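You operate a simulated robot arm through the tools that you are given. There is no shell and no other tool. Be economical: measure what you need, move in short steps, check, and stop when the job is done.

Carry out the task below with a simulated two-armed robot. There is one attempt and no reset: what you move stays moved.

JOB
Pick up the small red cone from the top of the side table with one hand, pass it to the other hand and put it on the shelf of the side table.

The check looks at the end state, three seconds after you hand in, the way a careful person would. Anything else that was tipped, shoved, dropped, spilled or broken makes it a failure.

ROBOT AND FRAMES
Two 7-joint arms with two-finger parallel grippers on one trunk, on a base that drives. Base frame: it is fixed to the floor where the robot stands at the start and does not move with it; the origin is under the middle of the robot, x ahead of it, y to its left, z up. Lengths are in cm, angles in rad, forces in N, time in s.
The left shoulder is at the start at [8, 13.1, 94.7], the right one opposite. With the tool pointing down near the work surface each hand reaches from about 38 to 84 cm from the robot's upright axis, wherever it stands, measured 20 degrees to its own side. Places, roughly: shelf of the side table [90, 20, 60]; small red cone (6x6x13 cm) [50, 0, 90]. Payload 1.57 kg a hand.
Tool frame (each hand has its own): the origin (TCP) lies between the finger pads and is the grasp point; the fingertips stand 3 cm ahead of it; z points along the fingers, y is the line along which they close. The gripper opens to 11 cm. The fingers are 2.4 cm wide and 1.2 cm thick; the gripper's body (4.8 by 11.2 cm) begins 7.8 cm behind the TCP.
Orientation is told as [roll, pitch, yaw] about the base's x, y, z axes, in that order, counted from this pose: with the fingers straight down and closing along the base's y, the tool's x points along the base's -x, its y along +y and its z along -z.

CONTROLS
- The arms move only by the tool move_arm. It takes "left_steps", "right_steps" or both (then of equal length, played together; a hand with none holds still); each is a list of rows, each an object (a shift or turn left out is 0, a gripper value left out holds the last) with "dp": the shift along the base's x, y, z in cm, a list of three; "rot": the turn, a rotation vector about the base's x, y, z in rad, a list of three; "claw": the opening, from 0 (shut) to 1 (fully open). In form: [{"dp": [x, y, z], "rot": [wx, wy, wz], "claw": claw}, ...]. A call has 1 to 12 rows; each row shifts and turns the commanded pose from where the row before left it. Each row takes 0.2 s and may step no farther than 5 cm and 0.15 rad from the row before; otherwise, or with a gripper value out of range, the whole call is refused. A pose out of reach is approached as far as the arm can. The call stops where the force on the tool passes 40 N (or 10 N more than at its start, if that is more) or the arm is blocked; 0.2 s more then pass. The fingers move at their own pace (about 10.8 cm/s each) and stop on an object; they squeeze with about 21 N. The grip force told is the motor's: it shows also when the fingers shut on nothing. Time passes only in rows, and 0.2 s behind the last, so rows that do not move let the fingers close. The reply holds the time, the measured pose of the TCP, the force on the tool along the base axes, the opening and the grip force, in the units named above and with some noise, with the torque about the TCP (base axes, N m) and any sound that the robot's microphone picked up.
- Cameras (640 x 400 px; columns grow to the right, rows downward): "scene" is now at [-5.16, 1.18, 141.66]; the picture's right is [0.13, -0.99, 0.00], its down [-0.57, -0.08, -0.81] and it looks along [0.81, 0.11, -0.58] (base axes); focal length 296 px, centre (320, 200). "left" rides on the left gripper at [7, -1.6, -14.1] in its tool frame; the picture's right is [0.23, 0.97, 0.00], its down [-0.86, 0.20, -0.48] and it looks along [-0.47, 0.11, 0.88] (tool axes); focal length 222 px, centre (320, 200). "right" rides on the right gripper at [7, 1.6, -14.1] in its tool frame; the picture's right is [-0.23, 0.97, 0.00], its down [-0.86, -0.20, -0.48] and it looks along [-0.47, -0.11, 0.88] (tool axes); focal length 222 px, centre (320, 200). There is no depth. A picture from a camera that has moved, and an enlarged one, comes with that camera's place and axes in the base frame and with its lens.
- capture(camera): a new picture of that camera. No time passes.
- steer(legs): drives the robot by 1 to 6 legs, each [ahead, left, turn to the left] in cm, cm and rad, along the robot's own axes; the way and the turn of a leg run together, so that a leg with both is an arc; at most 150 cm and 3.142 rad a leg. The arms and the cameras ride along, it lands a little off, and it stops where it bumps. It gives what a move gives.
- aim_head(pan, tilt): turns the head with the scene camera to pan (to the left, within 1.902 rad either way) and tilt (down, from -0.506 to 1.204), counted from straight ahead of the robot. It gives what a move gives.
- zoom(camera, box): a new picture of the part [left, top, right, bottom] of that camera's present view, enlarged. No time passes.
- hand_in(): hands the job in; it is judged then, once.

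Go step by step. Nothing tells you exact positions but the pictures and the camera data: compare them with the known pose of the tool, close in by small moves and look again before you grip or let go. The budget is 120 turns and 92 pictures, counting those below and the enlarged ones. Unless the task says otherwise, let go and move clear before handing in, and close with one line.

The tools are called after ">>>" by a JSON object that holds its "api" and its "payload". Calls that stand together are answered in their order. move_arm: Moves the arms, as the interface text tells. Its arguments: {"type":"object","properties":{"left_steps":{"type":"array","items":{"type":"object","properties":{"dp":{"type":"array","items":{"type":"number"}},"rot":{"type":"array","items":{"type":"number"}},"claw":{"type":"number"}}}},"right_steps":{"type":"array","items":{"type":"object","properties":{"dp":{"type":"array","items":{"type":"number"}},"rot":{"type":"array","items":{"type":"number"}},"claw":{"type":"number"}}}}},"required":[]} The other tools are called the same way: steer (legs) drives the base; aim_head (pan, tilt) turns the head that bears the scene camera; capture (camera) takes a picture; zoom (camera, box) takes an enlarged picture of a part of a camera's view; hand_in () hands the job in.

At the start:

```text
t: 0.0
left_eef_pos: [49.82, 27.87, 119.95]
left_ee_rot: [0.0, 0.0, -0.001]
left_contact_force: [-0.7, -0.5, 0.0]
left_ft_torque: [-0.02, 0.02, -0.02]
left_opening: 10.99
left_gripper_force: 0.2
right_eef_pos: [58.25, -9.79, 114.97]
right_ee_rot: [-0.001, 0.0, -0.001]
right_contact_force: [0.0, -0.5, -0.3]
right_ft_torque: [0.03, 0.02, 0.01]
right_opening: 10.99
right_gripper_force: 0.1
robot x, y, heading: [-0.13, 0.1, -0.003]
head pan, tilt: [0.133, 0.618]
```

scene: 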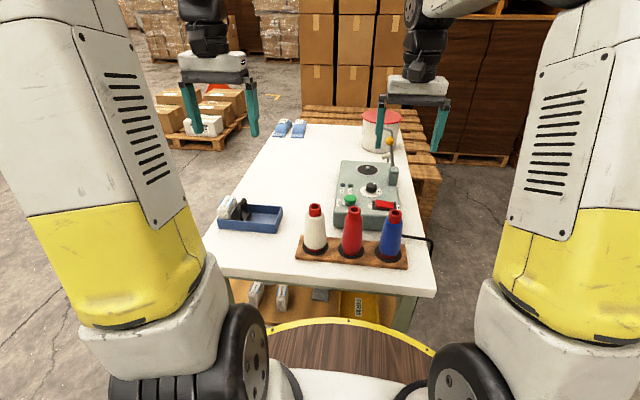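
right: 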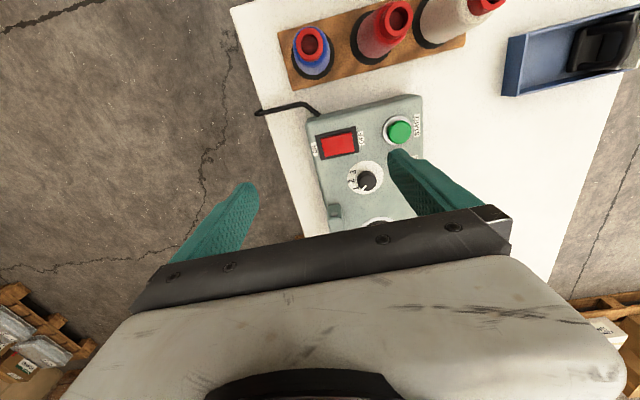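
left: 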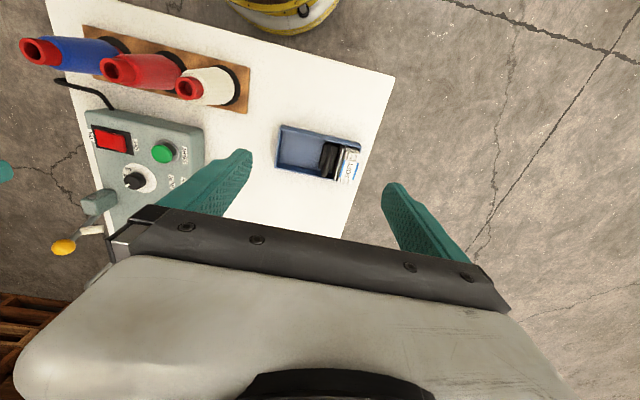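

I see three cones (white, red, blue) on a wooden rack at the near edge of the table; the red one is in the middle, and the shelf lies below the tabletop. I'll look closer at the cone and the shelf.

>>> {"api": "zoom", "payload": {"camera": "scene", "box": [280, 180, 440, 280]}}

>>> {"api": "zoom", "payload": {"camera": "scene", "box": [200, 260, 440, 400]}}

>>> {"api": "zoom", "payload": {"camera": "right", "box": [260, 0, 520, 160]}}

```text
4.00 times, centred on (360, 230) of scene
camera zoom: at [-5.16, 1.18, 141.66], right [0.13, -0.99, 0.0], down [-0.57, -0.08, -0.81], along [0.81, 0.11, -0.58], focal length 1184 px, centre (160, 80)
```

zoom: 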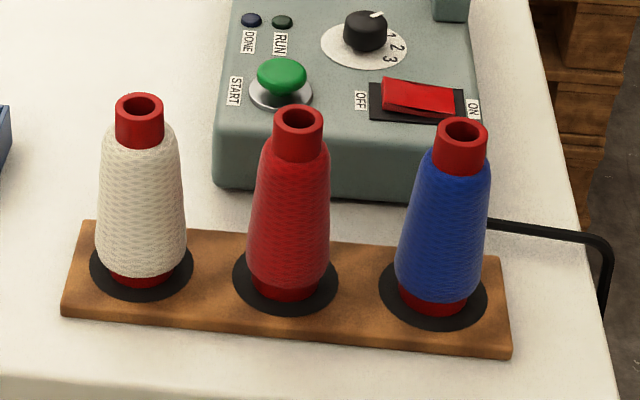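

```text
2.67 times, centred on (320, 330) of scene
camera zoom: at [-5.16, 1.18, 141.66], right [0.13, -0.99, 0.0], down [-0.57, -0.08, -0.81], along [0.81, 0.11, -0.58], focal length 790 px, centre (320, -147)
```

zoom: 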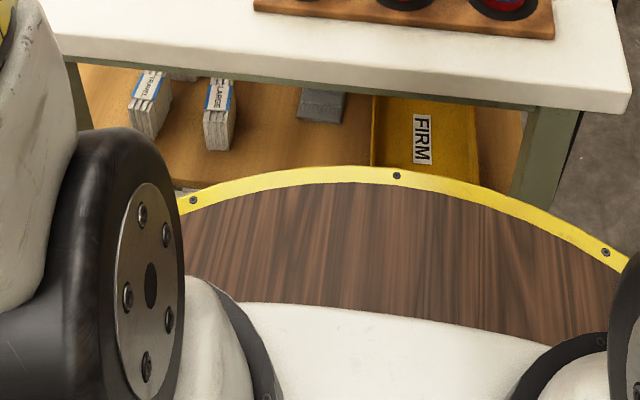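

```text
2.46 times, centred on (390, 80) of right
camera zoom: at [51.21, -8.35, 129.18], right [0.23, 0.97, 0.0], down [0.86, -0.2, 0.48], along [0.47, -0.11, -0.88], focal length 547 px, centre (148, 495)
```

zoom: 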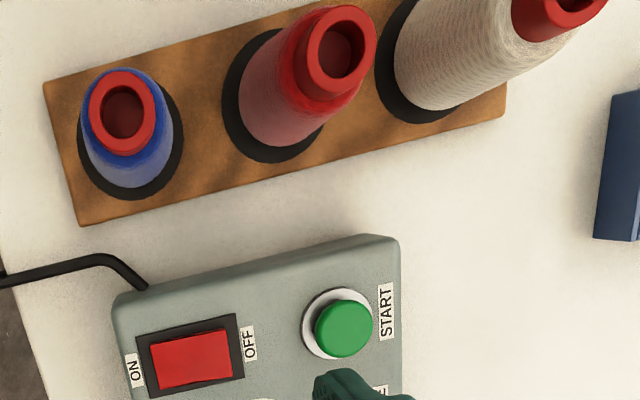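

The cone's top works out at about (47.8, 0.3, 101.5), consistent across all three cameras. Before planning the grasp I want to see the shelf, so I'll back off and look.

>>> {"api": "steer", "payload": {"legs": [[-60, 0, 0]]}}

>>> {"api": "aim_head", "payload": {"pan": 0.0, "tilt": 0.65}}

>>> {"api": "capture", "payload": {"camera": "scene"}}

```text
t: 2.1
left_eef_pos: [21.11, 28.1, 120.26]
left_ee_rot: [0.002, -0.006, 0.003]
left_contact_force: [0.0, 0.3, -0.2]
left_ft_torque: [-0.02, 0.0, -0.02]
left_opening: 10.98
left_gripper_force: 0.0
right_eef_pos: [29.62, -9.71, 115.26]
right_ee_rot: [0.001, -0.007, 0.002]
right_contact_force: [1.2, 2.0, -1.0]
right_ft_torque: [0.02, 0.02, -0.03]
right_opening: 11.0
right_gripper_force: 0.0
robot x, y, heading: [-28.37, 0.28, 0.001]
head pan, tilt: [0.133, 0.618]
stopped in leg 1: the robot was blocked; the commanded pose is now the measured one
```

```text
t: 2.8
left_eef_pos: [21.14, 28.07, 120.43]
left_ee_rot: [0.003, -0.005, 0.004]
left_contact_force: [0.1, 0.6, 0.0]
left_ft_torque: [0.02, 0.0, 0.0]
left_opening: 11.0
left_gripper_force: 0.0
right_eef_pos: [29.66, -9.73, 115.42]
right_ee_rot: [0.002, -0.007, 0.0]
right_contact_force: [0.1, -0.2, -0.5]
right_ft_torque: [0.02, -0.01, 0.03]
right_opening: 11.02
right_gripper_force: 0.1
robot x, y, heading: [-28.6, -0.15, 0.004]
head pan, tilt: [0.0, 0.649]
```

```text
85 pictures are left
camera scene: at [-33.69, 0.06, 141.39], right [0.0, -1.0, 0.0], down [-0.6, 0.0, -0.8], along [0.8, 0.0, -0.6], focal length 296 px, centre (320, 200)
```

scene: 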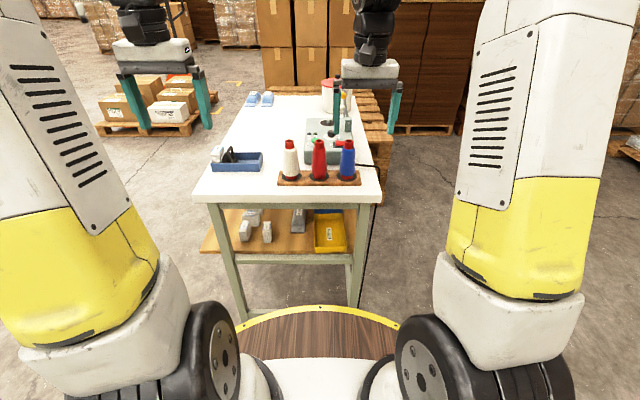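

Something behind the robot stopped me after 28 cm, but the shelf is visible now. I'll zoom on it and glance to both sides for what I bumped.

>>> {"api": "zoom", "payload": {"camera": "scene", "box": [190, 180, 390, 305]}}

>>> {"api": "aim_head", "payload": {"pan": 1.9, "tilt": 0.6}}

>>> {"api": "capture", "payload": {"camera": "scene"}}

>>> {"api": "aim_head", "payload": {"pan": -1.9, "tilt": 0.6}}

>>> {"api": "capture", "payload": {"camera": "scene"}}

```text
3.20 times, centred on (290, 242) of scene
camera zoom: at [-33.69, 0.06, 141.39], right [0.0, -1.0, 0.0], down [-0.6, 0.0, -0.8], along [0.8, 0.0, -0.6], focal length 948 px, centre (416, 64)
```

zoom: 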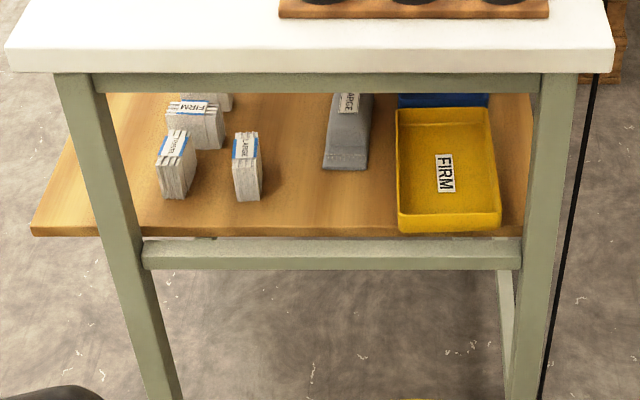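

```text
t: 4.7
left_eef_pos: [21.18, 28.08, 120.45]
left_ee_rot: [0.003, -0.006, 0.003]
left_contact_force: [0.3, 0.3, 0.0]
left_ft_torque: [-0.02, 0.01, 0.01]
left_opening: 11.02
left_gripper_force: 0.0
right_eef_pos: [29.63, -9.65, 115.28]
right_ee_rot: [0.001, -0.005, 0.001]
right_contact_force: [-0.7, 0.0, -0.4]
right_ft_torque: [0.02, -0.01, -0.02]
right_opening: 10.98
right_gripper_force: 0.1
robot x, y, heading: [-28.46, 0.07, -0.005]
head pan, tilt: [1.901, 0.6]
```

```text
83 pictures are left
camera scene: at [-45.22, 8.41, 141.82], right [0.95, 0.32, 0.0], down [0.18, -0.53, -0.83], along [-0.27, 0.78, -0.56], focal length 296 px, centre (320, 200)
```

scene: 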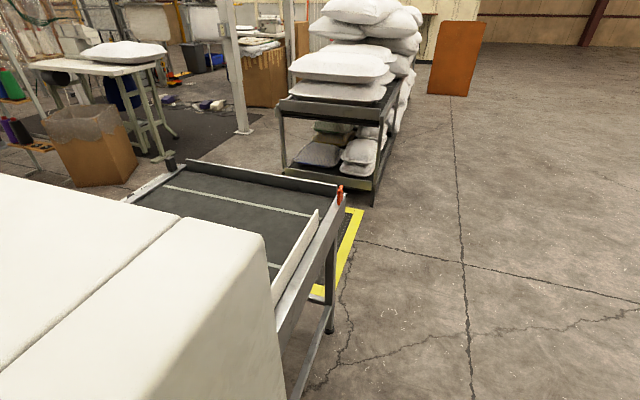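

```text
t: 7.8
left_eef_pos: [21.16, 28.1, 120.41]
left_ee_rot: [0.003, -0.007, 0.004]
left_contact_force: [0.2, -0.1, 0.0]
left_ft_torque: [0.02, 0.0, -0.03]
left_opening: 10.98
left_gripper_force: 0.1
right_eef_pos: [29.67, -9.79, 115.4]
right_ee_rot: [0.002, -0.006, 0.003]
right_contact_force: [0.4, 0.3, 1.0]
right_ft_torque: [-0.01, -0.01, -0.01]
right_opening: 10.99
right_gripper_force: 0.1
robot x, y, heading: [-28.78, 0.06, 0.001]
head pan, tilt: [-1.901, 0.6]
```

```text
82 pictures are left
camera scene: at [-45.2, -8.32, 141.82], right [-0.95, 0.32, 0.0], down [0.18, 0.53, -0.83], along [-0.27, -0.78, -0.56], focal length 296 px, centre (320, 200)
```

scene: 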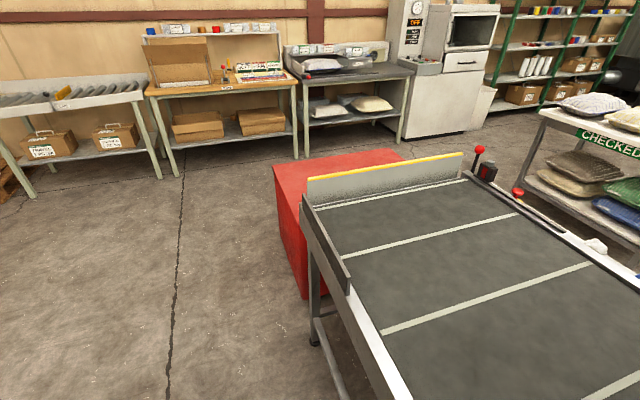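

The shelf runs under the table with its front edge near x≈42, and its front area around y≈11 is free between the grey boxes and the yellow tray. The blocker was only the fixed conveyor; I'll drive forward a bit and bring the right hand above the red cone, partly closed.

>>> {"api": "steer", "payload": {"legs": [[18, 0, 0]]}}

>>> {"api": "aim_head", "payload": {"pan": 0.0, "tilt": 0.7}}

>>> {"api": "capture", "payload": {"camera": "scene"}}

>>> {"api": "capture", "payload": {"camera": "right"}}

>>> {"api": "capture", "payload": {"camera": "left"}}

```text
t: 9.3
left_eef_pos: [39.31, 27.89, 120.43]
left_ee_rot: [0.002, -0.005, 0.0]
left_contact_force: [-0.5, 0.6, 0.2]
left_ft_torque: [0.03, 0.0, 0.0]
left_opening: 11.01
left_gripper_force: 0.0
right_eef_pos: [47.66, -9.94, 115.38]
right_ee_rot: [0.001, -0.007, 0.001]
right_contact_force: [-0.4, 0.7, -0.1]
right_ft_torque: [0.0, 0.0, -0.01]
right_opening: 11.0
right_gripper_force: 0.0
robot x, y, heading: [-10.42, 0.08, -0.002]
head pan, tilt: [-1.901, 0.6]
```

```text
t: 11.2
left_eef_pos: [39.21, 28.09, 120.46]
left_ee_rot: [0.002, -0.006, 0.001]
left_contact_force: [0.4, 0.2, 0.5]
left_ft_torque: [0.02, -0.03, -0.01]
left_opening: 11.02
left_gripper_force: 0.1
right_eef_pos: [47.63, -9.8, 115.36]
right_ee_rot: [0.001, -0.006, 0.0]
right_contact_force: [0.2, -0.1, -1.3]
right_ft_torque: [0.0, 0.01, 0.03]
right_opening: 10.97
right_gripper_force: 0.0
robot x, y, heading: [-10.71, -0.1, 0.001]
head pan, tilt: [0.0, 0.7]
```

```text
81 pictures are left
camera scene: at [-15.83, 0.06, 140.95], right [0.0, -1.0, 0.0], down [-0.64, 0.0, -0.76], along [0.76, 0.0, -0.64], focal length 296 px, centre (320, 200)
```

scene: 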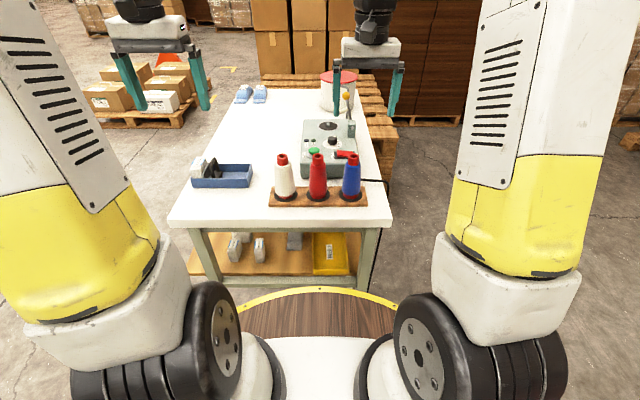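

```text
80 pictures are left
camera right: at [40.53, -8.38, 129.49], right [0.23, 0.97, 0.0], down [0.85, -0.2, 0.48], along [0.47, -0.11, -0.88], focal length 222 px, centre (320, 200)
```

right: 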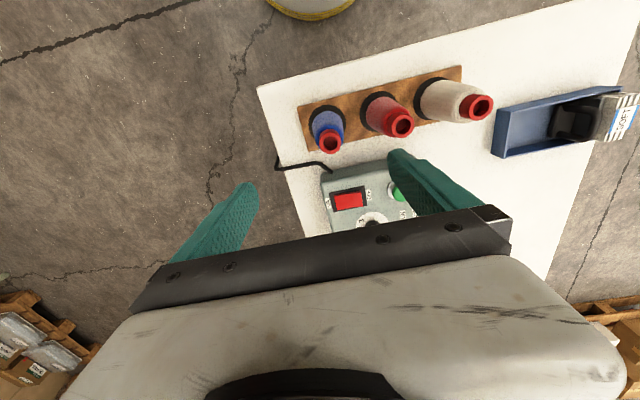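

```text
79 pictures are left
camera left: at [32.25, 26.24, 134.55], right [-0.23, 0.97, 0.0], down [0.85, 0.2, 0.48], along [0.47, 0.11, -0.87], focal length 222 px, centre (320, 200)
```

left: 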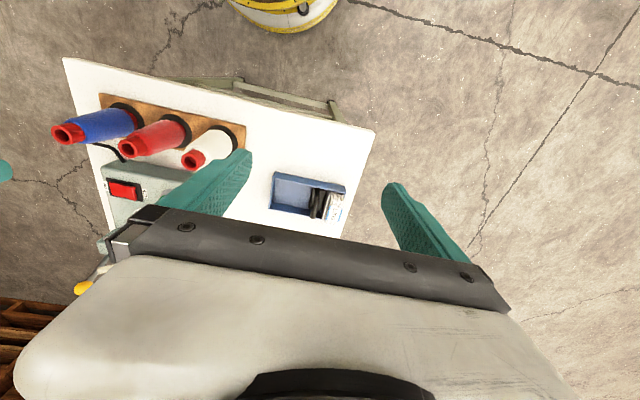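

Cone top confirmed at about (47.5, 0.1, 101.5). Moving the right hand over it and narrowing to about 6.5 cm so the fingers clear the neighbouring cones.

>>> {"api": "move_arm", "payload": {"right_steps": [{"dp": [0, 3.3, 0], "claw": 0.6}, {"dp": [0, 3.3, 0]}, {"dp": [0, 3.3, 0]}, {"dp": [0, 0, 0]}, {"dp": [0, 0, 0]}]}}

>>> {"api": "capture", "payload": {"camera": "right"}}

>>> {"api": "zoom", "payload": {"camera": "scene", "box": [240, 80, 400, 210]}}

>>> {"api": "capture", "payload": {"camera": "left"}}

```text
t: 12.4
left_eef_pos: [39.31, 27.99, 120.26]
left_ee_rot: [0.002, -0.008, 0.0]
left_contact_force: [0.3, -2.0, -0.7]
left_ft_torque: [0.0, -0.03, -0.02]
left_opening: 11.01
left_gripper_force: 0.1
right_eef_pos: [47.72, -0.05, 115.49]
right_ee_rot: [0.002, -0.006, 0.002]
right_contact_force: [0.3, 0.5, 0.3]
right_ft_torque: [0.04, 0.03, 0.0]
right_opening: 6.59
right_gripper_force: 0.1
robot x, y, heading: [-10.21, -0.03, 0.0]
head pan, tilt: [0.0, 0.7]
```

```text
78 pictures are left
camera right: at [40.57, 1.43, 129.6], right [0.23, 0.97, 0.0], down [0.85, -0.2, 0.48], along [0.47, -0.11, -0.88], focal length 222 px, centre (320, 200)
```

right: 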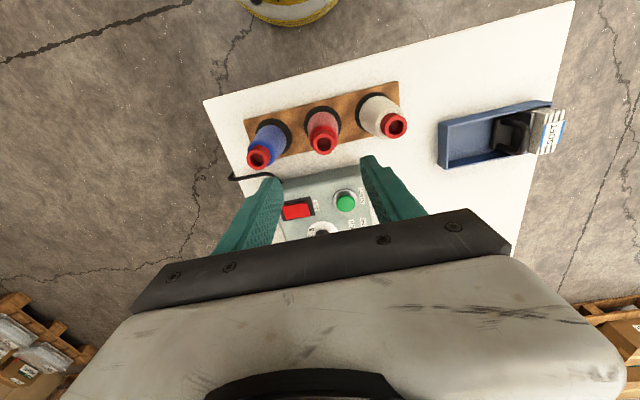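

```text
3.08 times, centred on (320, 145) of scene
camera zoom: at [-15.83, 0.07, 140.95], right [0.0, -1.0, 0.0], down [-0.64, 0.0, -0.76], along [0.76, 0.0, -0.64], focal length 911 px, centre (320, 369)
```

zoom: 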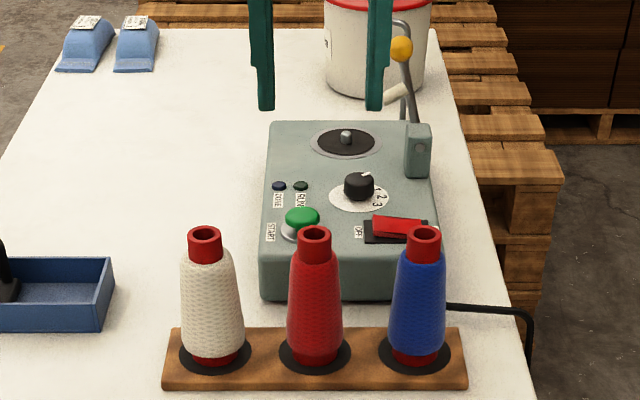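

```text
76 pictures are left
camera left: at [32.25, 26.24, 134.55], right [-0.23, 0.97, 0.0], down [0.85, 0.2, 0.48], along [0.47, 0.11, -0.87], focal length 222 px, centre (320, 200)
```

left: 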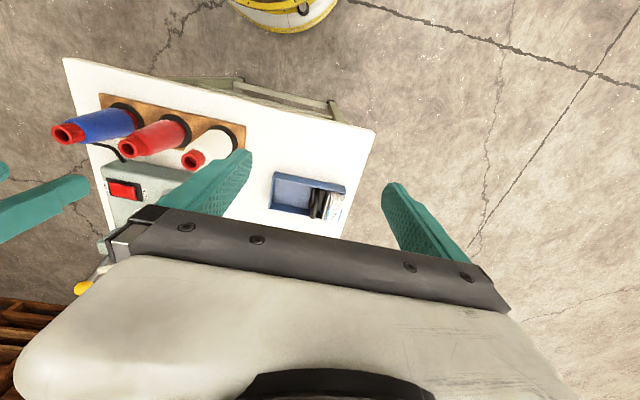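

The cone sits about 0.3–0.4 cm to the left of the hand's centre. Correcting and descending partway, then checking.

>>> {"api": "move_arm", "payload": {"right_steps": [{"dp": [-0.1, 0.35, -3]}, {"dp": [0, 0, -4]}, {"dp": [0, 0, -4]}, {"dp": [0, 0, 0]}]}}

>>> {"api": "capture", "payload": {"camera": "right"}}

>>> {"api": "zoom", "payload": {"camera": "scene", "box": [240, 80, 400, 210]}}

>>> {"api": "zoom", "payload": {"camera": "left", "box": [0, 60, 240, 260]}}

```text
t: 13.4
left_eef_pos: [39.31, 27.93, 120.54]
left_ee_rot: [0.001, -0.007, 0.0]
left_contact_force: [-0.8, 0.2, 0.6]
left_ft_torque: [-0.02, 0.01, 0.02]
left_opening: 10.98
left_gripper_force: 0.1
right_eef_pos: [47.89, 0.47, 104.4]
right_ee_rot: [0.002, -0.006, 0.001]
right_contact_force: [0.2, 0.0, 0.0]
right_ft_torque: [0.0, 0.0, 0.03]
right_opening: 6.58
right_gripper_force: 0.0
robot x, y, heading: [-10.45, 0.14, 0.002]
head pan, tilt: [0.0, 0.7]
```

```text
75 pictures are left
camera right: at [40.67, 1.99, 118.5], right [0.23, 0.97, 0.0], down [0.85, -0.2, 0.48], along [0.47, -0.11, -0.88], focal length 222 px, centre (320, 200)
```

right: 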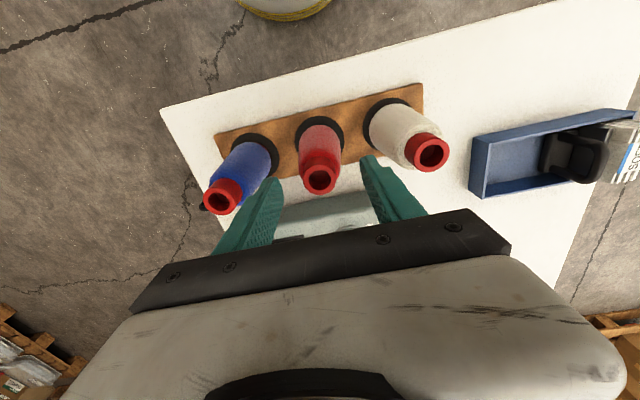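

```text
3.08 times, centred on (320, 145) of scene
camera zoom: at [-15.83, 0.07, 140.95], right [0.0, -1.0, 0.0], down [-0.64, 0.0, -0.76], along [0.76, 0.0, -0.64], focal length 911 px, centre (320, 369)
```

zoom: 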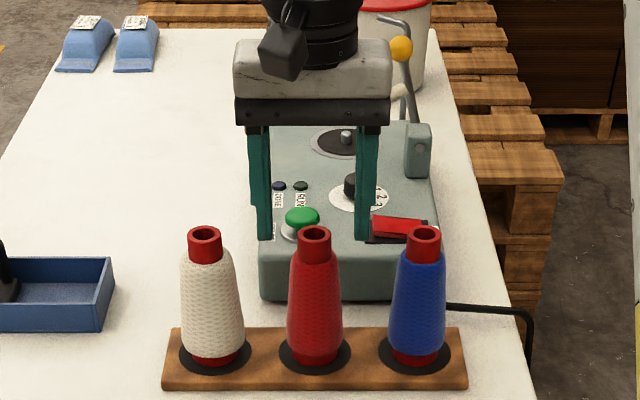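

```text
2.00 times, centred on (120, 160) of left
camera zoom: at [32.25, 26.24, 134.55], right [-0.23, 0.97, 0.0], down [0.85, 0.2, 0.48], along [0.47, 0.11, -0.87], focal length 444 px, centre (720, 280)
```

zoom: 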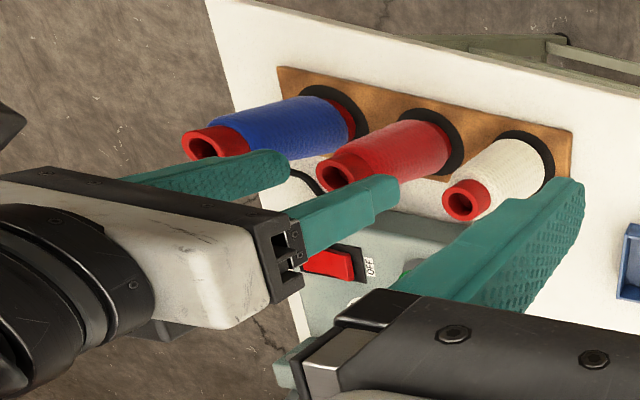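

All three views agree the cone's top is at (47.8, 0.4, 101.2), centred between the fingers. Descending 4 cm around the neck and closing.

>>> {"api": "move_arm", "payload": {"right_steps": [{"dp": [-0.1, -0.05, -2]}, {"dp": [0, 0, -2.2]}, {"dp": [0, 0, 0]}]}}

>>> {"api": "capture", "payload": {"camera": "right"}}

>>> {"api": "zoom", "payload": {"camera": "scene", "box": [240, 80, 400, 210]}}

```text
t: 14.2
left_eef_pos: [39.23, 27.92, 120.33]
left_ee_rot: [0.003, -0.007, 0.0]
left_contact_force: [0.6, -0.4, -1.2]
left_ft_torque: [0.0, -0.02, 0.03]
left_opening: 11.02
left_gripper_force: 0.1
right_eef_pos: [47.71, 0.37, 100.11]
right_ee_rot: [0.001, -0.007, 0.0]
right_contact_force: [1.0, 0.4, 0.0]
right_ft_torque: [0.02, -0.01, 0.0]
right_opening: 6.58
right_gripper_force: 0.1
robot x, y, heading: [-10.75, -0.21, 0.001]
head pan, tilt: [0.0, 0.7]
```

```text
72 pictures are left
camera right: at [40.52, 1.88, 114.26], right [0.23, 0.97, 0.0], down [0.85, -0.2, 0.48], along [0.47, -0.11, -0.88], focal length 222 px, centre (320, 200)
```

right: 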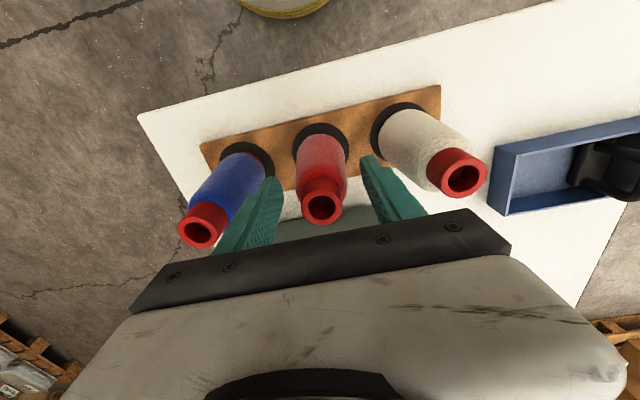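

```text
3.08 times, centred on (320, 145) of scene
camera zoom: at [-15.83, 0.07, 140.95], right [0.0, -1.0, 0.0], down [-0.64, 0.0, -0.76], along [0.76, 0.0, -0.64], focal length 911 px, centre (320, 369)
```

zoom: 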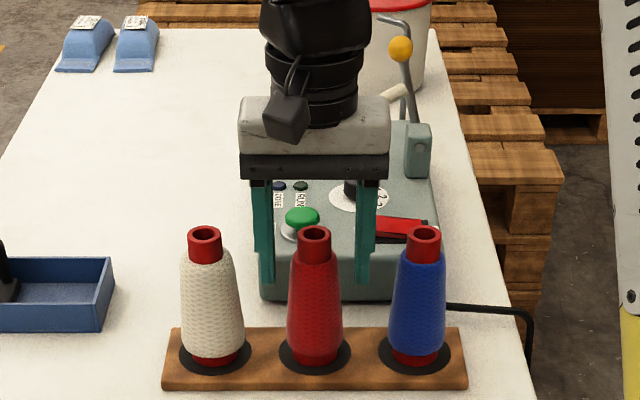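

Alignment matches the predicted pixels. Closing the right gripper.

>>> {"api": "move_arm", "payload": {"right_steps": [{"claw": 0.25}, {"claw": 0.0}, {}, {}, {}]}}

>>> {"api": "capture", "payload": {"camera": "right"}}

```text
t: 15.4
left_eef_pos: [39.22, 27.82, 120.37]
left_ee_rot: [0.0, -0.008, 0.0]
left_contact_force: [-0.6, 0.6, 0.1]
left_ft_torque: [0.0, 0.04, 0.01]
left_opening: 10.99
left_gripper_force: 0.0
right_eef_pos: [47.6, 0.39, 100.15]
right_ee_rot: [0.002, -0.008, 0.0]
right_contact_force: [-0.7, 0.1, -1.7]
right_ft_torque: [-0.02, 0.0, 0.03]
right_opening: 3.68
right_gripper_force: 20.8
robot x, y, heading: [-10.69, 0.17, -0.003]
head pan, tilt: [0.0, 0.7]
```

```text
70 pictures are left
camera right: at [40.53, 1.89, 114.27], right [0.23, 0.97, 0.0], down [0.85, -0.2, 0.48], along [0.47, -0.11, -0.88], focal length 222 px, centre (320, 200)
```

right: 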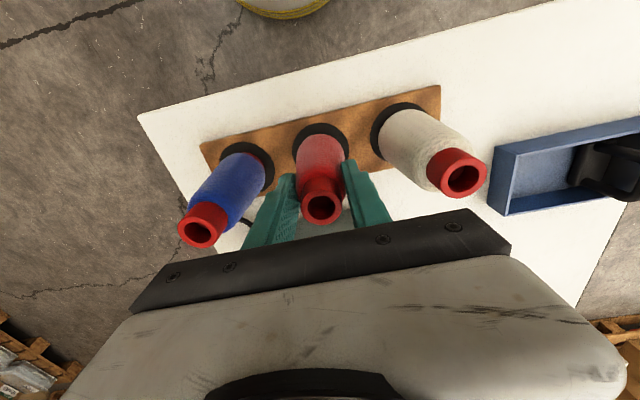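

Gripped at 3.7 cm opening with 21 N. Lifting straight up slowly and checking that the rack stays put.

>>> {"api": "move_arm", "payload": {"right_steps": [{"dp": [0, 0, 1]}, {"dp": [0, 0, 2]}, {"dp": [0, 0, 3]}, {"dp": [0, 0, 3]}, {"dp": [0, 0, 4]}, {"dp": [0, 0, 4]}, {"dp": [0, 0, 4]}, {}]}}

>>> {"api": "capture", "payload": {"camera": "scene"}}

>>> {"api": "capture", "payload": {"camera": "right"}}

```text
t: 17.2
left_eef_pos: [39.25, 27.95, 120.4]
left_ee_rot: [0.001, -0.007, -0.001]
left_contact_force: [0.4, 0.3, 0.6]
left_ft_torque: [0.02, 0.0, 0.01]
left_opening: 11.0
left_gripper_force: 0.0
right_eef_pos: [47.66, 0.37, 121.27]
right_ee_rot: [0.002, -0.006, -0.001]
right_contact_force: [0.4, 0.2, -0.6]
right_ft_torque: [0.05, -0.01, 0.0]
right_opening: 3.68
right_gripper_force: 21.3
robot x, y, heading: [-10.46, 0.07, -0.006]
head pan, tilt: [0.0, 0.7]
```

```text
69 pictures are left
camera scene: at [-15.83, 0.07, 140.95], right [0.0, -1.0, 0.0], down [-0.64, 0.0, -0.76], along [0.76, 0.0, -0.64], focal length 296 px, centre (320, 200)
```

scene: 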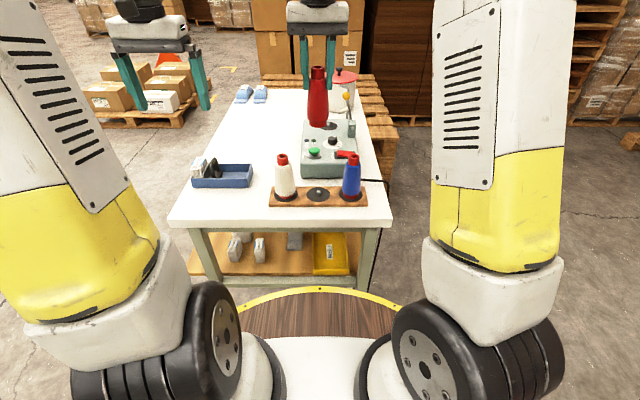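

```text
68 pictures are left
camera right: at [40.52, 1.91, 135.41], right [0.23, 0.97, 0.0], down [0.85, -0.2, 0.48], along [0.47, -0.11, -0.88], focal length 222 px, centre (320, 200)
```

right: 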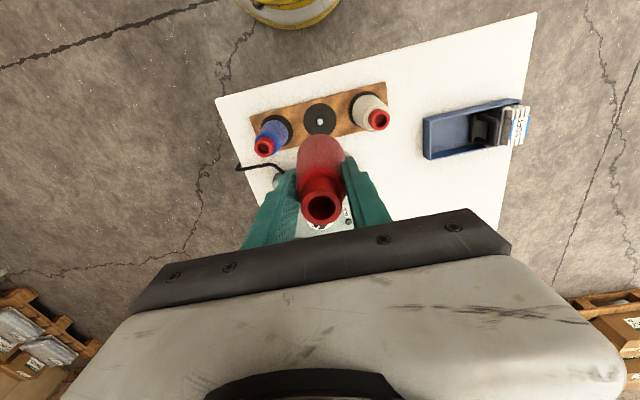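

The cone is lifted cleanly and the rack is undisturbed. Now I back the robot away from the table and begin tilting the left hand toward horizontal for the hand-over.

>>> {"api": "steer", "payload": {"legs": [[-15, 0, 0]]}}

>>> {"api": "move_arm", "payload": {"left_steps": [{"dp": [-3, 0, -1], "rot": [0, -0.13, 0]}, {"dp": [-3, 0, -1], "rot": [0, -0.13, 0]}, {"dp": [-3, 0, -1], "rot": [0, -0.13, 0]}, {"dp": [-3, 0, -1], "rot": [0, -0.13, 0]}, {"dp": [-2, 0, -1], "rot": [0, -0.13, 0]}, {"dp": [0, 0, -1], "rot": [0, -0.13, 0]}, {"dp": [0, 0, -1], "rot": [0, -0.13, 0]}, {"dp": [0, 0, -1], "rot": [0, -0.137, 0]}, {}]}}

>>> {"api": "capture", "payload": {"camera": "scene"}}

>>> {"api": "capture", "payload": {"camera": "left"}}

```text
t: 18.6
left_eef_pos: [24.27, 27.91, 120.33]
left_ee_rot: [0.0, -0.006, -0.001]
left_contact_force: [0.3, 0.2, 0.7]
left_ft_torque: [0.04, 0.02, 0.02]
left_opening: 11.01
left_gripper_force: 0.0
right_eef_pos: [32.68, 0.5, 121.24]
right_ee_rot: [0.002, -0.007, 0.001]
right_contact_force: [0.2, 0.3, -1.0]
right_ft_torque: [-0.01, 0.01, 0.03]
right_opening: 3.69
right_gripper_force: 20.7
robot x, y, heading: [-25.35, 0.19, -0.002]
head pan, tilt: [0.0, 0.7]
```

```text
t: 20.6
left_eef_pos: [13.47, 32.54, 118.93]
left_ee_rot: [0.0, -1.053, 0.0]
left_contact_force: [-0.3, 0.3, 0.1]
left_ft_torque: [-0.02, -0.02, 0.01]
left_opening: 10.99
left_gripper_force: 0.1
left hand out of reach, approached as far as the arm can: row 6, 7, 8
right_eef_pos: [32.57, 0.39, 121.37]
right_ee_rot: [0.003, -0.008, -0.001]
right_contact_force: [-0.6, -1.2, -0.7]
right_ft_torque: [0.02, 0.04, -0.02]
right_opening: 3.67
right_gripper_force: 21.8
robot x, y, heading: [-25.4, 0.08, 0.002]
head pan, tilt: [0.0, 0.7]
```

```text
67 pictures are left
camera scene: at [-30.83, 0.09, 140.95], right [0.0, -1.0, 0.0], down [-0.64, 0.0, -0.76], along [0.76, 0.0, -0.64], focal length 296 px, centre (320, 200)
```

scene: 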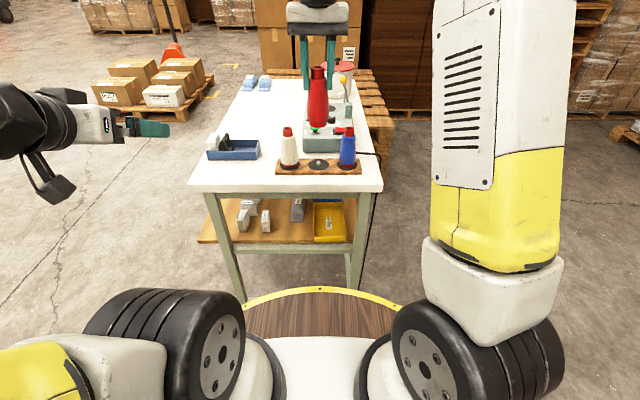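

```text
66 pictures are left
camera left: at [-2.36, 30.79, 119.81], right [-0.11, 0.97, -0.2], down [0.01, 0.2, 0.98], along [0.99, 0.11, -0.03], focal length 222 px, centre (320, 200)
```

left: 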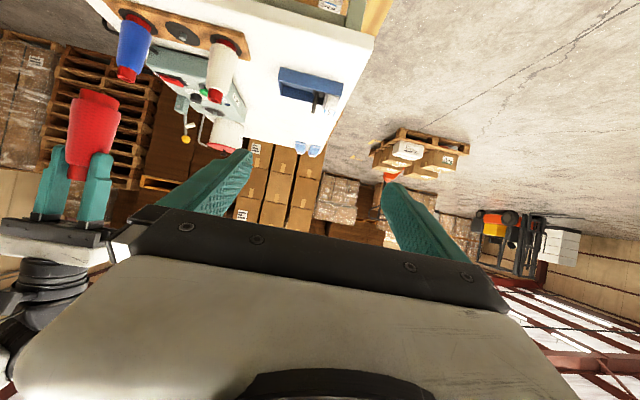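

The left hand was too close to the trunk to take that pose. I'll extend both hands forward: right to about x=42 (still above everything), and left out in front on its own side.

>>> {"api": "move_arm", "payload": {"left_steps": [{"dp": [4.5, 0, 0]}, {"dp": [4.5, 0, 0]}, {"dp": [4.5, 0, 0]}, {"dp": [4, 0, 0]}, {}], "right_steps": [{"dp": [3, 0, -1]}, {"dp": [3, 0, -1]}, {"dp": [3, 0, -1]}, {}, {}]}}

```text
t: 21.8
left_eef_pos: [30.9, 32.32, 118.87]
left_ee_rot: [-0.001, -1.055, 0.001]
left_contact_force: [0.1, 0.1, 0.2]
left_ft_torque: [0.02, 0.05, 0.0]
left_opening: 11.02
left_gripper_force: 0.2
right_eef_pos: [41.74, 0.29, 118.28]
right_ee_rot: [0.001, -0.005, -0.001]
right_contact_force: [-1.1, -0.2, 0.2]
right_ft_torque: [0.0, 0.01, 0.01]
right_opening: 3.69
right_gripper_force: 20.8
robot x, y, heading: [-25.25, -0.0, -0.006]
head pan, tilt: [0.0, 0.7]
```

Both hands are posed well. Now I slide the left hand sideways toward the cone's line in two stages.

>>> {"api": "move_arm", "payload": {"left_steps": [{"dp": [-0.5, -4, 0]}, {"dp": [0, -4, 0]}, {"dp": [0, -4, 0]}, {"dp": [0, -4, 0]}, {}]}}

>>> {"api": "aim_head", "payload": {"pan": 0.0, "tilt": 0.45}}

>>> {"api": "capture", "payload": {"camera": "scene"}}

>>> {"api": "capture", "payload": {"camera": "left"}}

```text
t: 22.9
left_eef_pos: [30.45, 16.57, 118.58]
left_ee_rot: [-0.001, -1.056, 0.002]
left_contact_force: [-0.4, 0.3, 0.4]
left_ft_torque: [-0.03, 0.0, 0.0]
left_opening: 11.02
left_gripper_force: 0.0
right_eef_pos: [41.72, 0.43, 118.35]
right_ee_rot: [0.001, -0.007, 0.0]
right_contact_force: [0.2, 1.4, -0.5]
right_ft_torque: [-0.01, 0.02, 0.0]
right_opening: 3.69
right_gripper_force: 20.6
robot x, y, heading: [-25.78, -0.09, -0.003]
head pan, tilt: [0.0, 0.7]
```

```text
t: 23.7
left_eef_pos: [30.5, 16.5, 118.69]
left_ee_rot: [0.001, -1.053, 0.0]
left_contact_force: [-0.2, 0.3, 0.3]
left_ft_torque: [-0.02, -0.04, -0.01]
left_opening: 11.02
left_gripper_force: 0.1
right_eef_pos: [41.77, 0.5, 118.38]
right_ee_rot: [0.002, -0.005, 0.0]
right_contact_force: [-0.4, 0.1, -0.7]
right_ft_torque: [-0.04, 0.01, -0.04]
right_opening: 3.65
right_gripper_force: 20.3
robot x, y, heading: [-25.77, 0.23, -0.005]
head pan, tilt: [0.0, 0.45]
```

```text
65 pictures are left
camera scene: at [-30.12, 0.09, 143.16], right [0.0, -1.0, 0.0], down [-0.44, 0.0, -0.9], along [0.9, 0.0, -0.44], focal length 296 px, centre (320, 200)
```

scene: 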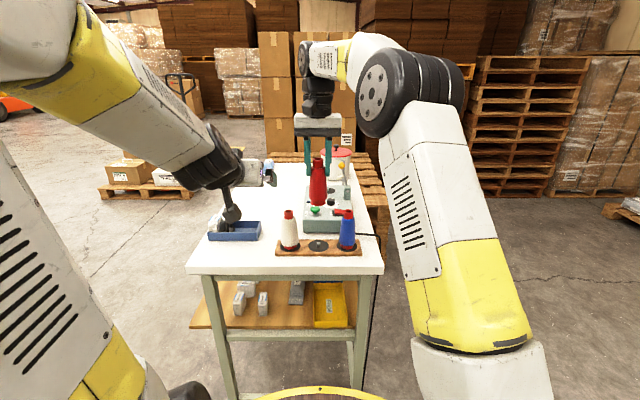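

```text
64 pictures are left
camera left: at [14.76, 14.71, 119.67], right [-0.11, 0.97, -0.2], down [0.01, 0.2, 0.98], along [0.99, 0.11, -0.03], focal length 222 px, centre (320, 200)
```

left: 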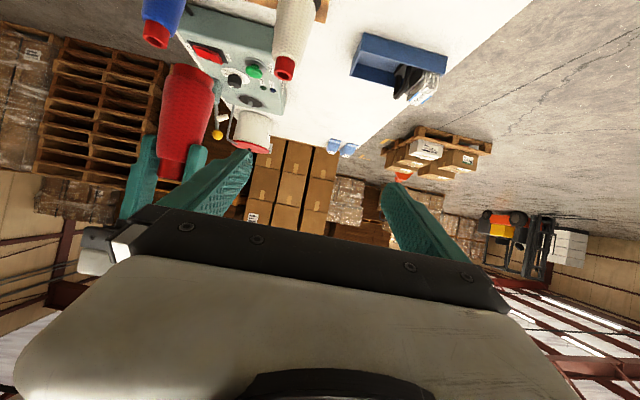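

Clear path. Sliding the remaining 16 cm so the left hand lines up in front of the cone.

>>> {"api": "move_arm", "payload": {"left_steps": [{"dp": [-0.5, -4, 0]}, {"dp": [0, -4, 0]}, {"dp": [0, -4, 0]}, {"dp": [0, -4, 0]}, {"dp": [0, -0.2, -0.4]}, {}]}}

>>> {"api": "capture", "payload": {"camera": "scene"}}

>>> {"api": "capture", "payload": {"camera": "left"}}

>>> {"api": "capture", "payload": {"camera": "right"}}

```text
t: 25.1
left_eef_pos: [29.85, 0.39, 118.44]
left_ee_rot: [0.002, -1.054, 0.001]
left_contact_force: [0.7, 0.1, -0.1]
left_ft_torque: [-0.03, 0.02, 0.0]
left_opening: 11.01
left_gripper_force: 0.0
right_eef_pos: [41.73, 0.56, 118.4]
right_ee_rot: [0.002, -0.008, 0.0]
right_contact_force: [0.0, 0.1, -0.4]
right_ft_torque: [0.0, -0.02, 0.01]
right_opening: 3.68
right_gripper_force: 20.8
robot x, y, heading: [-25.19, 0.2, -0.002]
head pan, tilt: [0.0, 0.45]
```

```text
63 pictures are left
camera scene: at [-30.12, 0.08, 143.17], right [0.0, -1.0, 0.0], down [-0.44, 0.0, -0.9], along [0.9, 0.0, -0.44], focal length 296 px, centre (320, 200)
```

scene: 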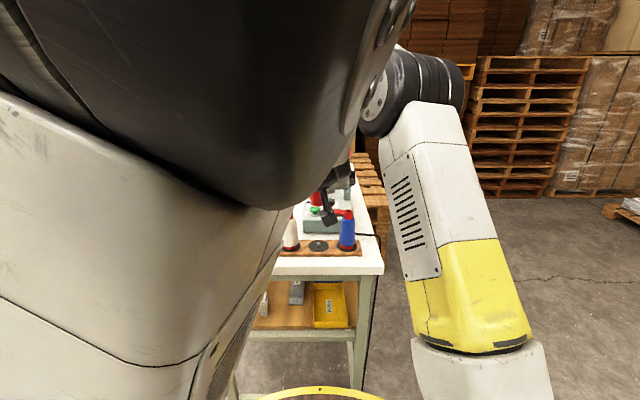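

```text
62 pictures are left
camera left: at [14.13, -1.39, 119.49], right [-0.11, 0.97, -0.2], down [0.01, 0.2, 0.98], along [0.99, 0.11, -0.03], focal length 222 px, centre (320, 200)
```

left: 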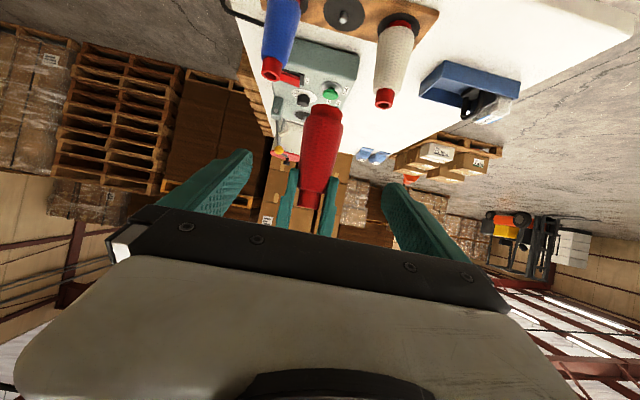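

```text
61 pictures are left
camera right: at [34.61, 1.95, 132.46], right [0.23, 0.97, 0.0], down [0.85, -0.2, 0.48], along [0.47, -0.11, -0.88], focal length 222 px, centre (320, 200)
```

right: 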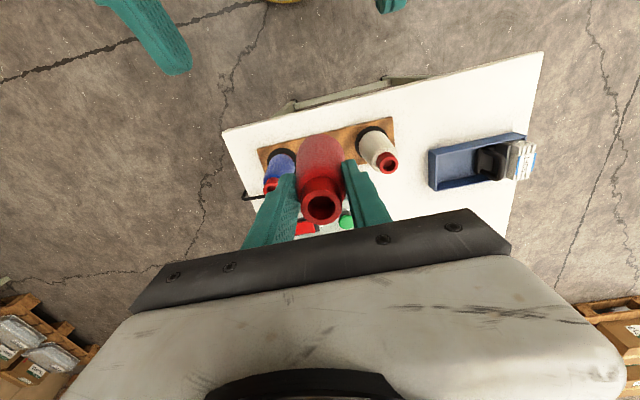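

The left hand is aligned below-behind the cone in its own view. Approaching along the tool axis, with a check before the end.

>>> {"api": "move_arm", "payload": {"left_steps": [{"dp": [2.5, 0.1, -2]}, {"dp": [2.5, 0, -1.8]}, {"dp": [2.5, 0, -1.4]}, {}]}}

>>> {"api": "capture", "payload": {"camera": "left"}}

>>> {"api": "capture", "payload": {"camera": "right"}}

```text
t: 26.1
left_eef_pos: [37.4, 0.52, 113.25]
left_ee_rot: [0.0, -1.052, 0.002]
left_contact_force: [-0.3, 0.8, 0.4]
left_ft_torque: [-0.02, 0.0, -0.01]
left_opening: 11.0
left_gripper_force: 0.2
right_eef_pos: [41.71, 0.4, 118.42]
right_ee_rot: [0.0, -0.007, 0.0]
right_contact_force: [0.6, 0.8, -1.1]
right_ft_torque: [-0.03, 0.0, 0.0]
right_opening: 3.7
right_gripper_force: 21.1
robot x, y, heading: [-25.54, 0.11, -0.002]
head pan, tilt: [0.0, 0.45]
```

```text
60 pictures are left
camera left: at [21.72, -1.22, 114.18], right [-0.11, 0.97, -0.2], down [0.01, 0.2, 0.98], along [0.99, 0.11, -0.03], focal length 222 px, centre (320, 200)
```

left: 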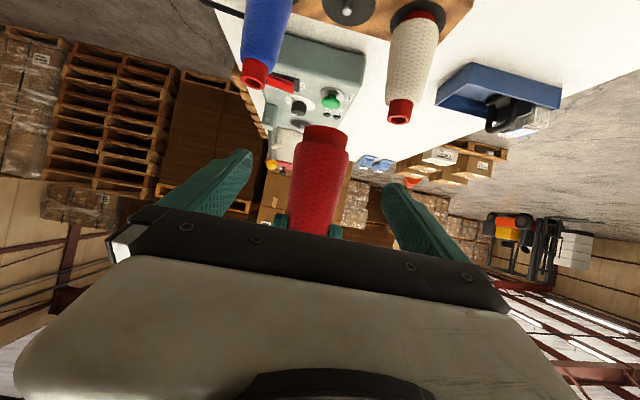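

```text
59 pictures are left
camera right: at [34.61, 1.96, 132.46], right [0.23, 0.97, 0.0], down [0.85, -0.2, 0.48], along [0.47, -0.11, -0.88], focal length 222 px, centre (320, 200)
```

right: 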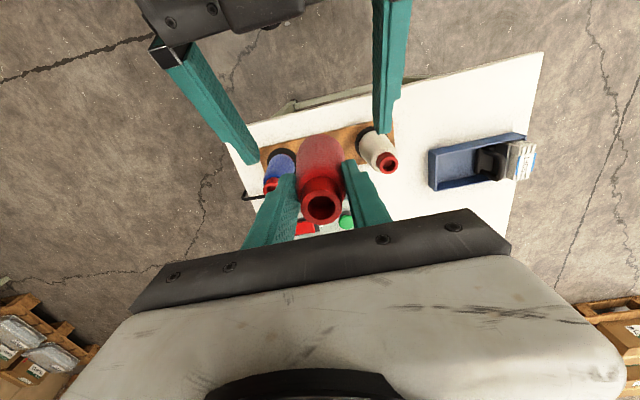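

Good: the fingers straddle the cone with the base just below. Final advance and close the left gripper while the right keeps holding.

>>> {"api": "move_arm", "payload": {"left_steps": [{"dp": [2.2, -0.05, -0.7]}, {"dp": [2.0, 0, -0.7]}, {"claw": 0.6}, {"claw": 0.35}, {"claw": 0}, {}, {}, {}]}}

>>> {"api": "capture", "payload": {"camera": "left"}}

>>> {"api": "capture", "payload": {"camera": "right"}}

```text
t: 27.9
left_eef_pos: [41.63, 0.43, 111.96]
left_ee_rot: [0.001, -1.054, 0.0]
left_contact_force: [2.7, 0.0, -1.9]
left_ft_torque: [-0.04, 0.06, -0.01]
left_opening: 4.47
left_gripper_force: 21.0
right_eef_pos: [41.71, 0.41, 118.34]
right_ee_rot: [0.002, -0.007, 0.0]
right_contact_force: [-3.5, 0.8, 1.4]
right_ft_torque: [0.01, 0.25, 0.01]
right_opening: 3.7
right_gripper_force: 21.2
robot x, y, heading: [-25.3, 0.1, -0.004]
head pan, tilt: [0.0, 0.45]
```

```text
58 pictures are left
camera left: at [25.94, -1.26, 112.84], right [-0.11, 0.97, -0.2], down [0.01, 0.2, 0.98], along [0.99, 0.11, -0.03], focal length 222 px, centre (320, 200)
```

left: 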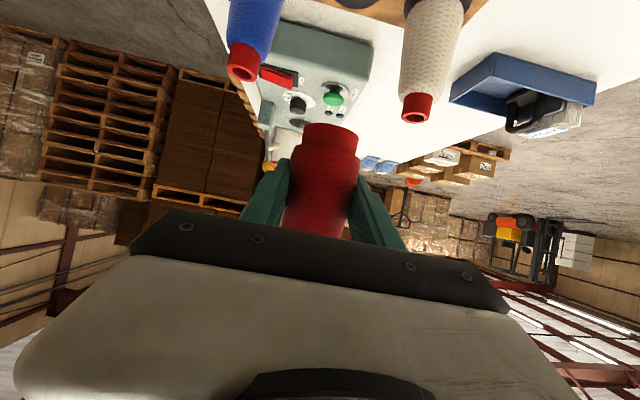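

```text
57 pictures are left
camera right: at [34.6, 1.96, 132.47], right [0.23, 0.97, 0.0], down [0.85, -0.2, 0.48], along [0.47, -0.11, -0.88], focal length 222 px, centre (320, 200)
```

right: 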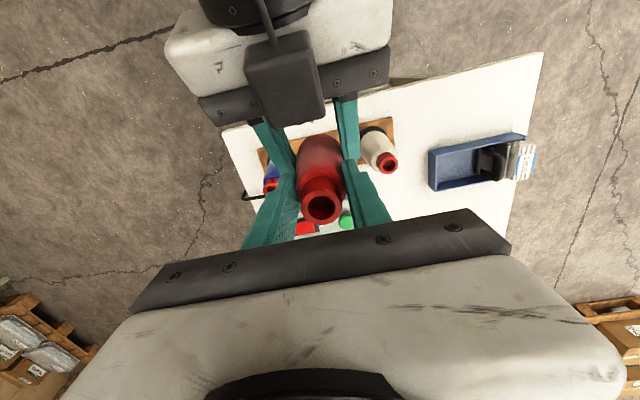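

Both hands hold the cone (left 4.5 cm opening, 21 N). Releasing the right and raising it straight up, clear of the cone.

>>> {"api": "move_arm", "payload": {"right_steps": [{"claw": 0.45}, {"claw": 0.6}, {}, {"dp": [0, 0, 1.5]}, {"dp": [0, 0, 3]}, {"dp": [0, 0, 4]}, {"dp": [0, 0, 3]}, {}]}}

>>> {"api": "capture", "payload": {"camera": "right"}}

>>> {"api": "capture", "payload": {"camera": "left"}}

```text
t: 29.7
left_eef_pos: [41.76, 2.82, 111.5]
left_ee_rot: [0.011, -1.048, 0.031]
left_contact_force: [0.1, 0.2, -0.2]
left_ft_torque: [-0.01, -0.01, 0.03]
left_opening: 4.45
left_gripper_force: 20.9
right_eef_pos: [41.59, -0.5, 128.52]
right_ee_rot: [0.005, -0.016, -0.013]
right_contact_force: [-0.3, 0.4, -0.4]
right_ft_torque: [-0.02, -0.01, 0.01]
right_opening: 6.61
right_gripper_force: 0.0
right hand out of reach, approached as far as the arm can: row 7
robot x, y, heading: [-25.77, -0.18, 0.0]
head pan, tilt: [0.0, 0.45]
```

```text
56 pictures are left
camera right: at [34.3, 1.03, 142.44], right [0.24, 0.97, 0.01], down [0.84, -0.21, 0.49], along [0.48, -0.11, -0.87], focal length 222 px, centre (320, 200)
```

right: 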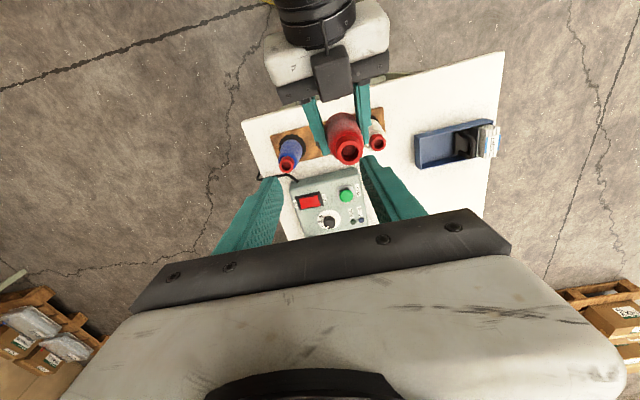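

```text
55 pictures are left
camera left: at [26.13, 0.4, 112.61], right [-0.15, 0.97, -0.19], down [0.01, 0.19, 0.98], along [0.99, 0.15, -0.04], focal length 222 px, centre (320, 200)
```

left: 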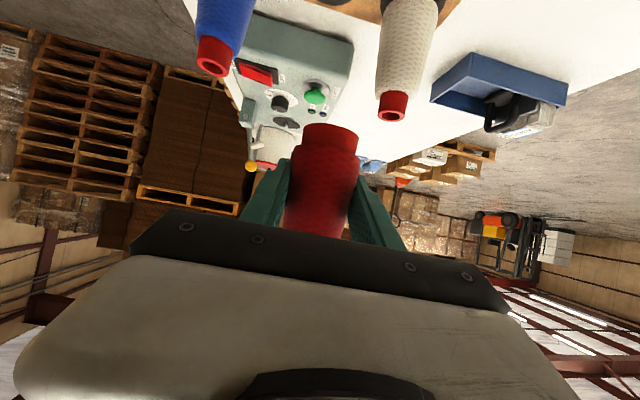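

The left now holds the cone alone; the arms appear to have nudged each other slightly, so I'll separate the hands sideways.

>>> {"api": "move_arm", "payload": {"left_steps": [{"dp": [0, 2, 0]}, {"dp": [0, 3, 0]}, {"dp": [0, 3, 0]}, {"dp": [0, 3, 0]}, {}], "right_steps": [{"dp": [0, -2, 0]}, {"dp": [0, -4, 0]}, {"dp": [0, -4, 0]}, {"dp": [0, -4, 0]}, {}]}}

>>> {"api": "capture", "payload": {"camera": "scene"}}

>>> {"api": "capture", "payload": {"camera": "right"}}

```text
t: 30.9
left_eef_pos: [41.64, 11.25, 111.67]
left_ee_rot: [0.001, -1.054, 0.0]
left_contact_force: [-0.3, 0.0, 0.0]
left_ft_torque: [-0.02, 0.0, 0.04]
left_opening: 4.5
left_gripper_force: 21.0
right_eef_pos: [41.53, -13.42, 127.59]
right_ee_rot: [0.002, -0.004, 0.0]
right_contact_force: [-0.3, -0.1, -0.4]
right_ft_torque: [0.02, 0.01, 0.01]
right_opening: 6.57
right_gripper_force: 0.1
robot x, y, heading: [-25.68, 0.35, -0.002]
head pan, tilt: [0.0, 0.45]
```

```text
54 pictures are left
camera scene: at [-30.11, 0.08, 143.17], right [0.0, -1.0, 0.0], down [-0.44, 0.0, -0.9], along [0.9, 0.0, -0.44], focal length 296 px, centre (320, 200)
```

scene: 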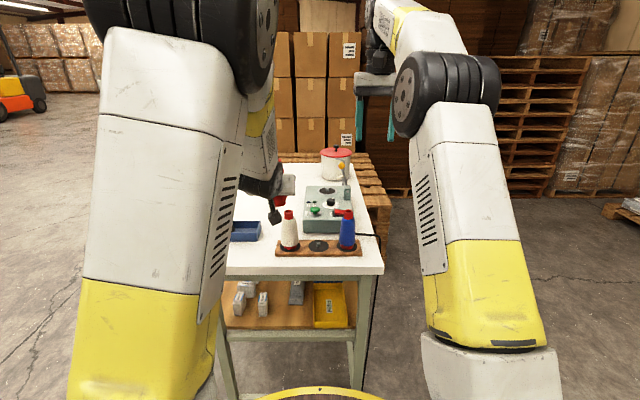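

```text
53 pictures are left
camera right: at [34.48, -11.93, 141.67], right [0.23, 0.97, 0.0], down [0.85, -0.2, 0.48], along [0.47, -0.11, -0.88], focal length 222 px, centre (320, 200)
```

right: 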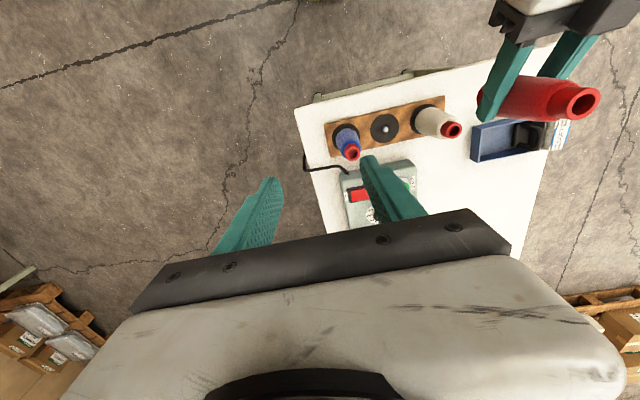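

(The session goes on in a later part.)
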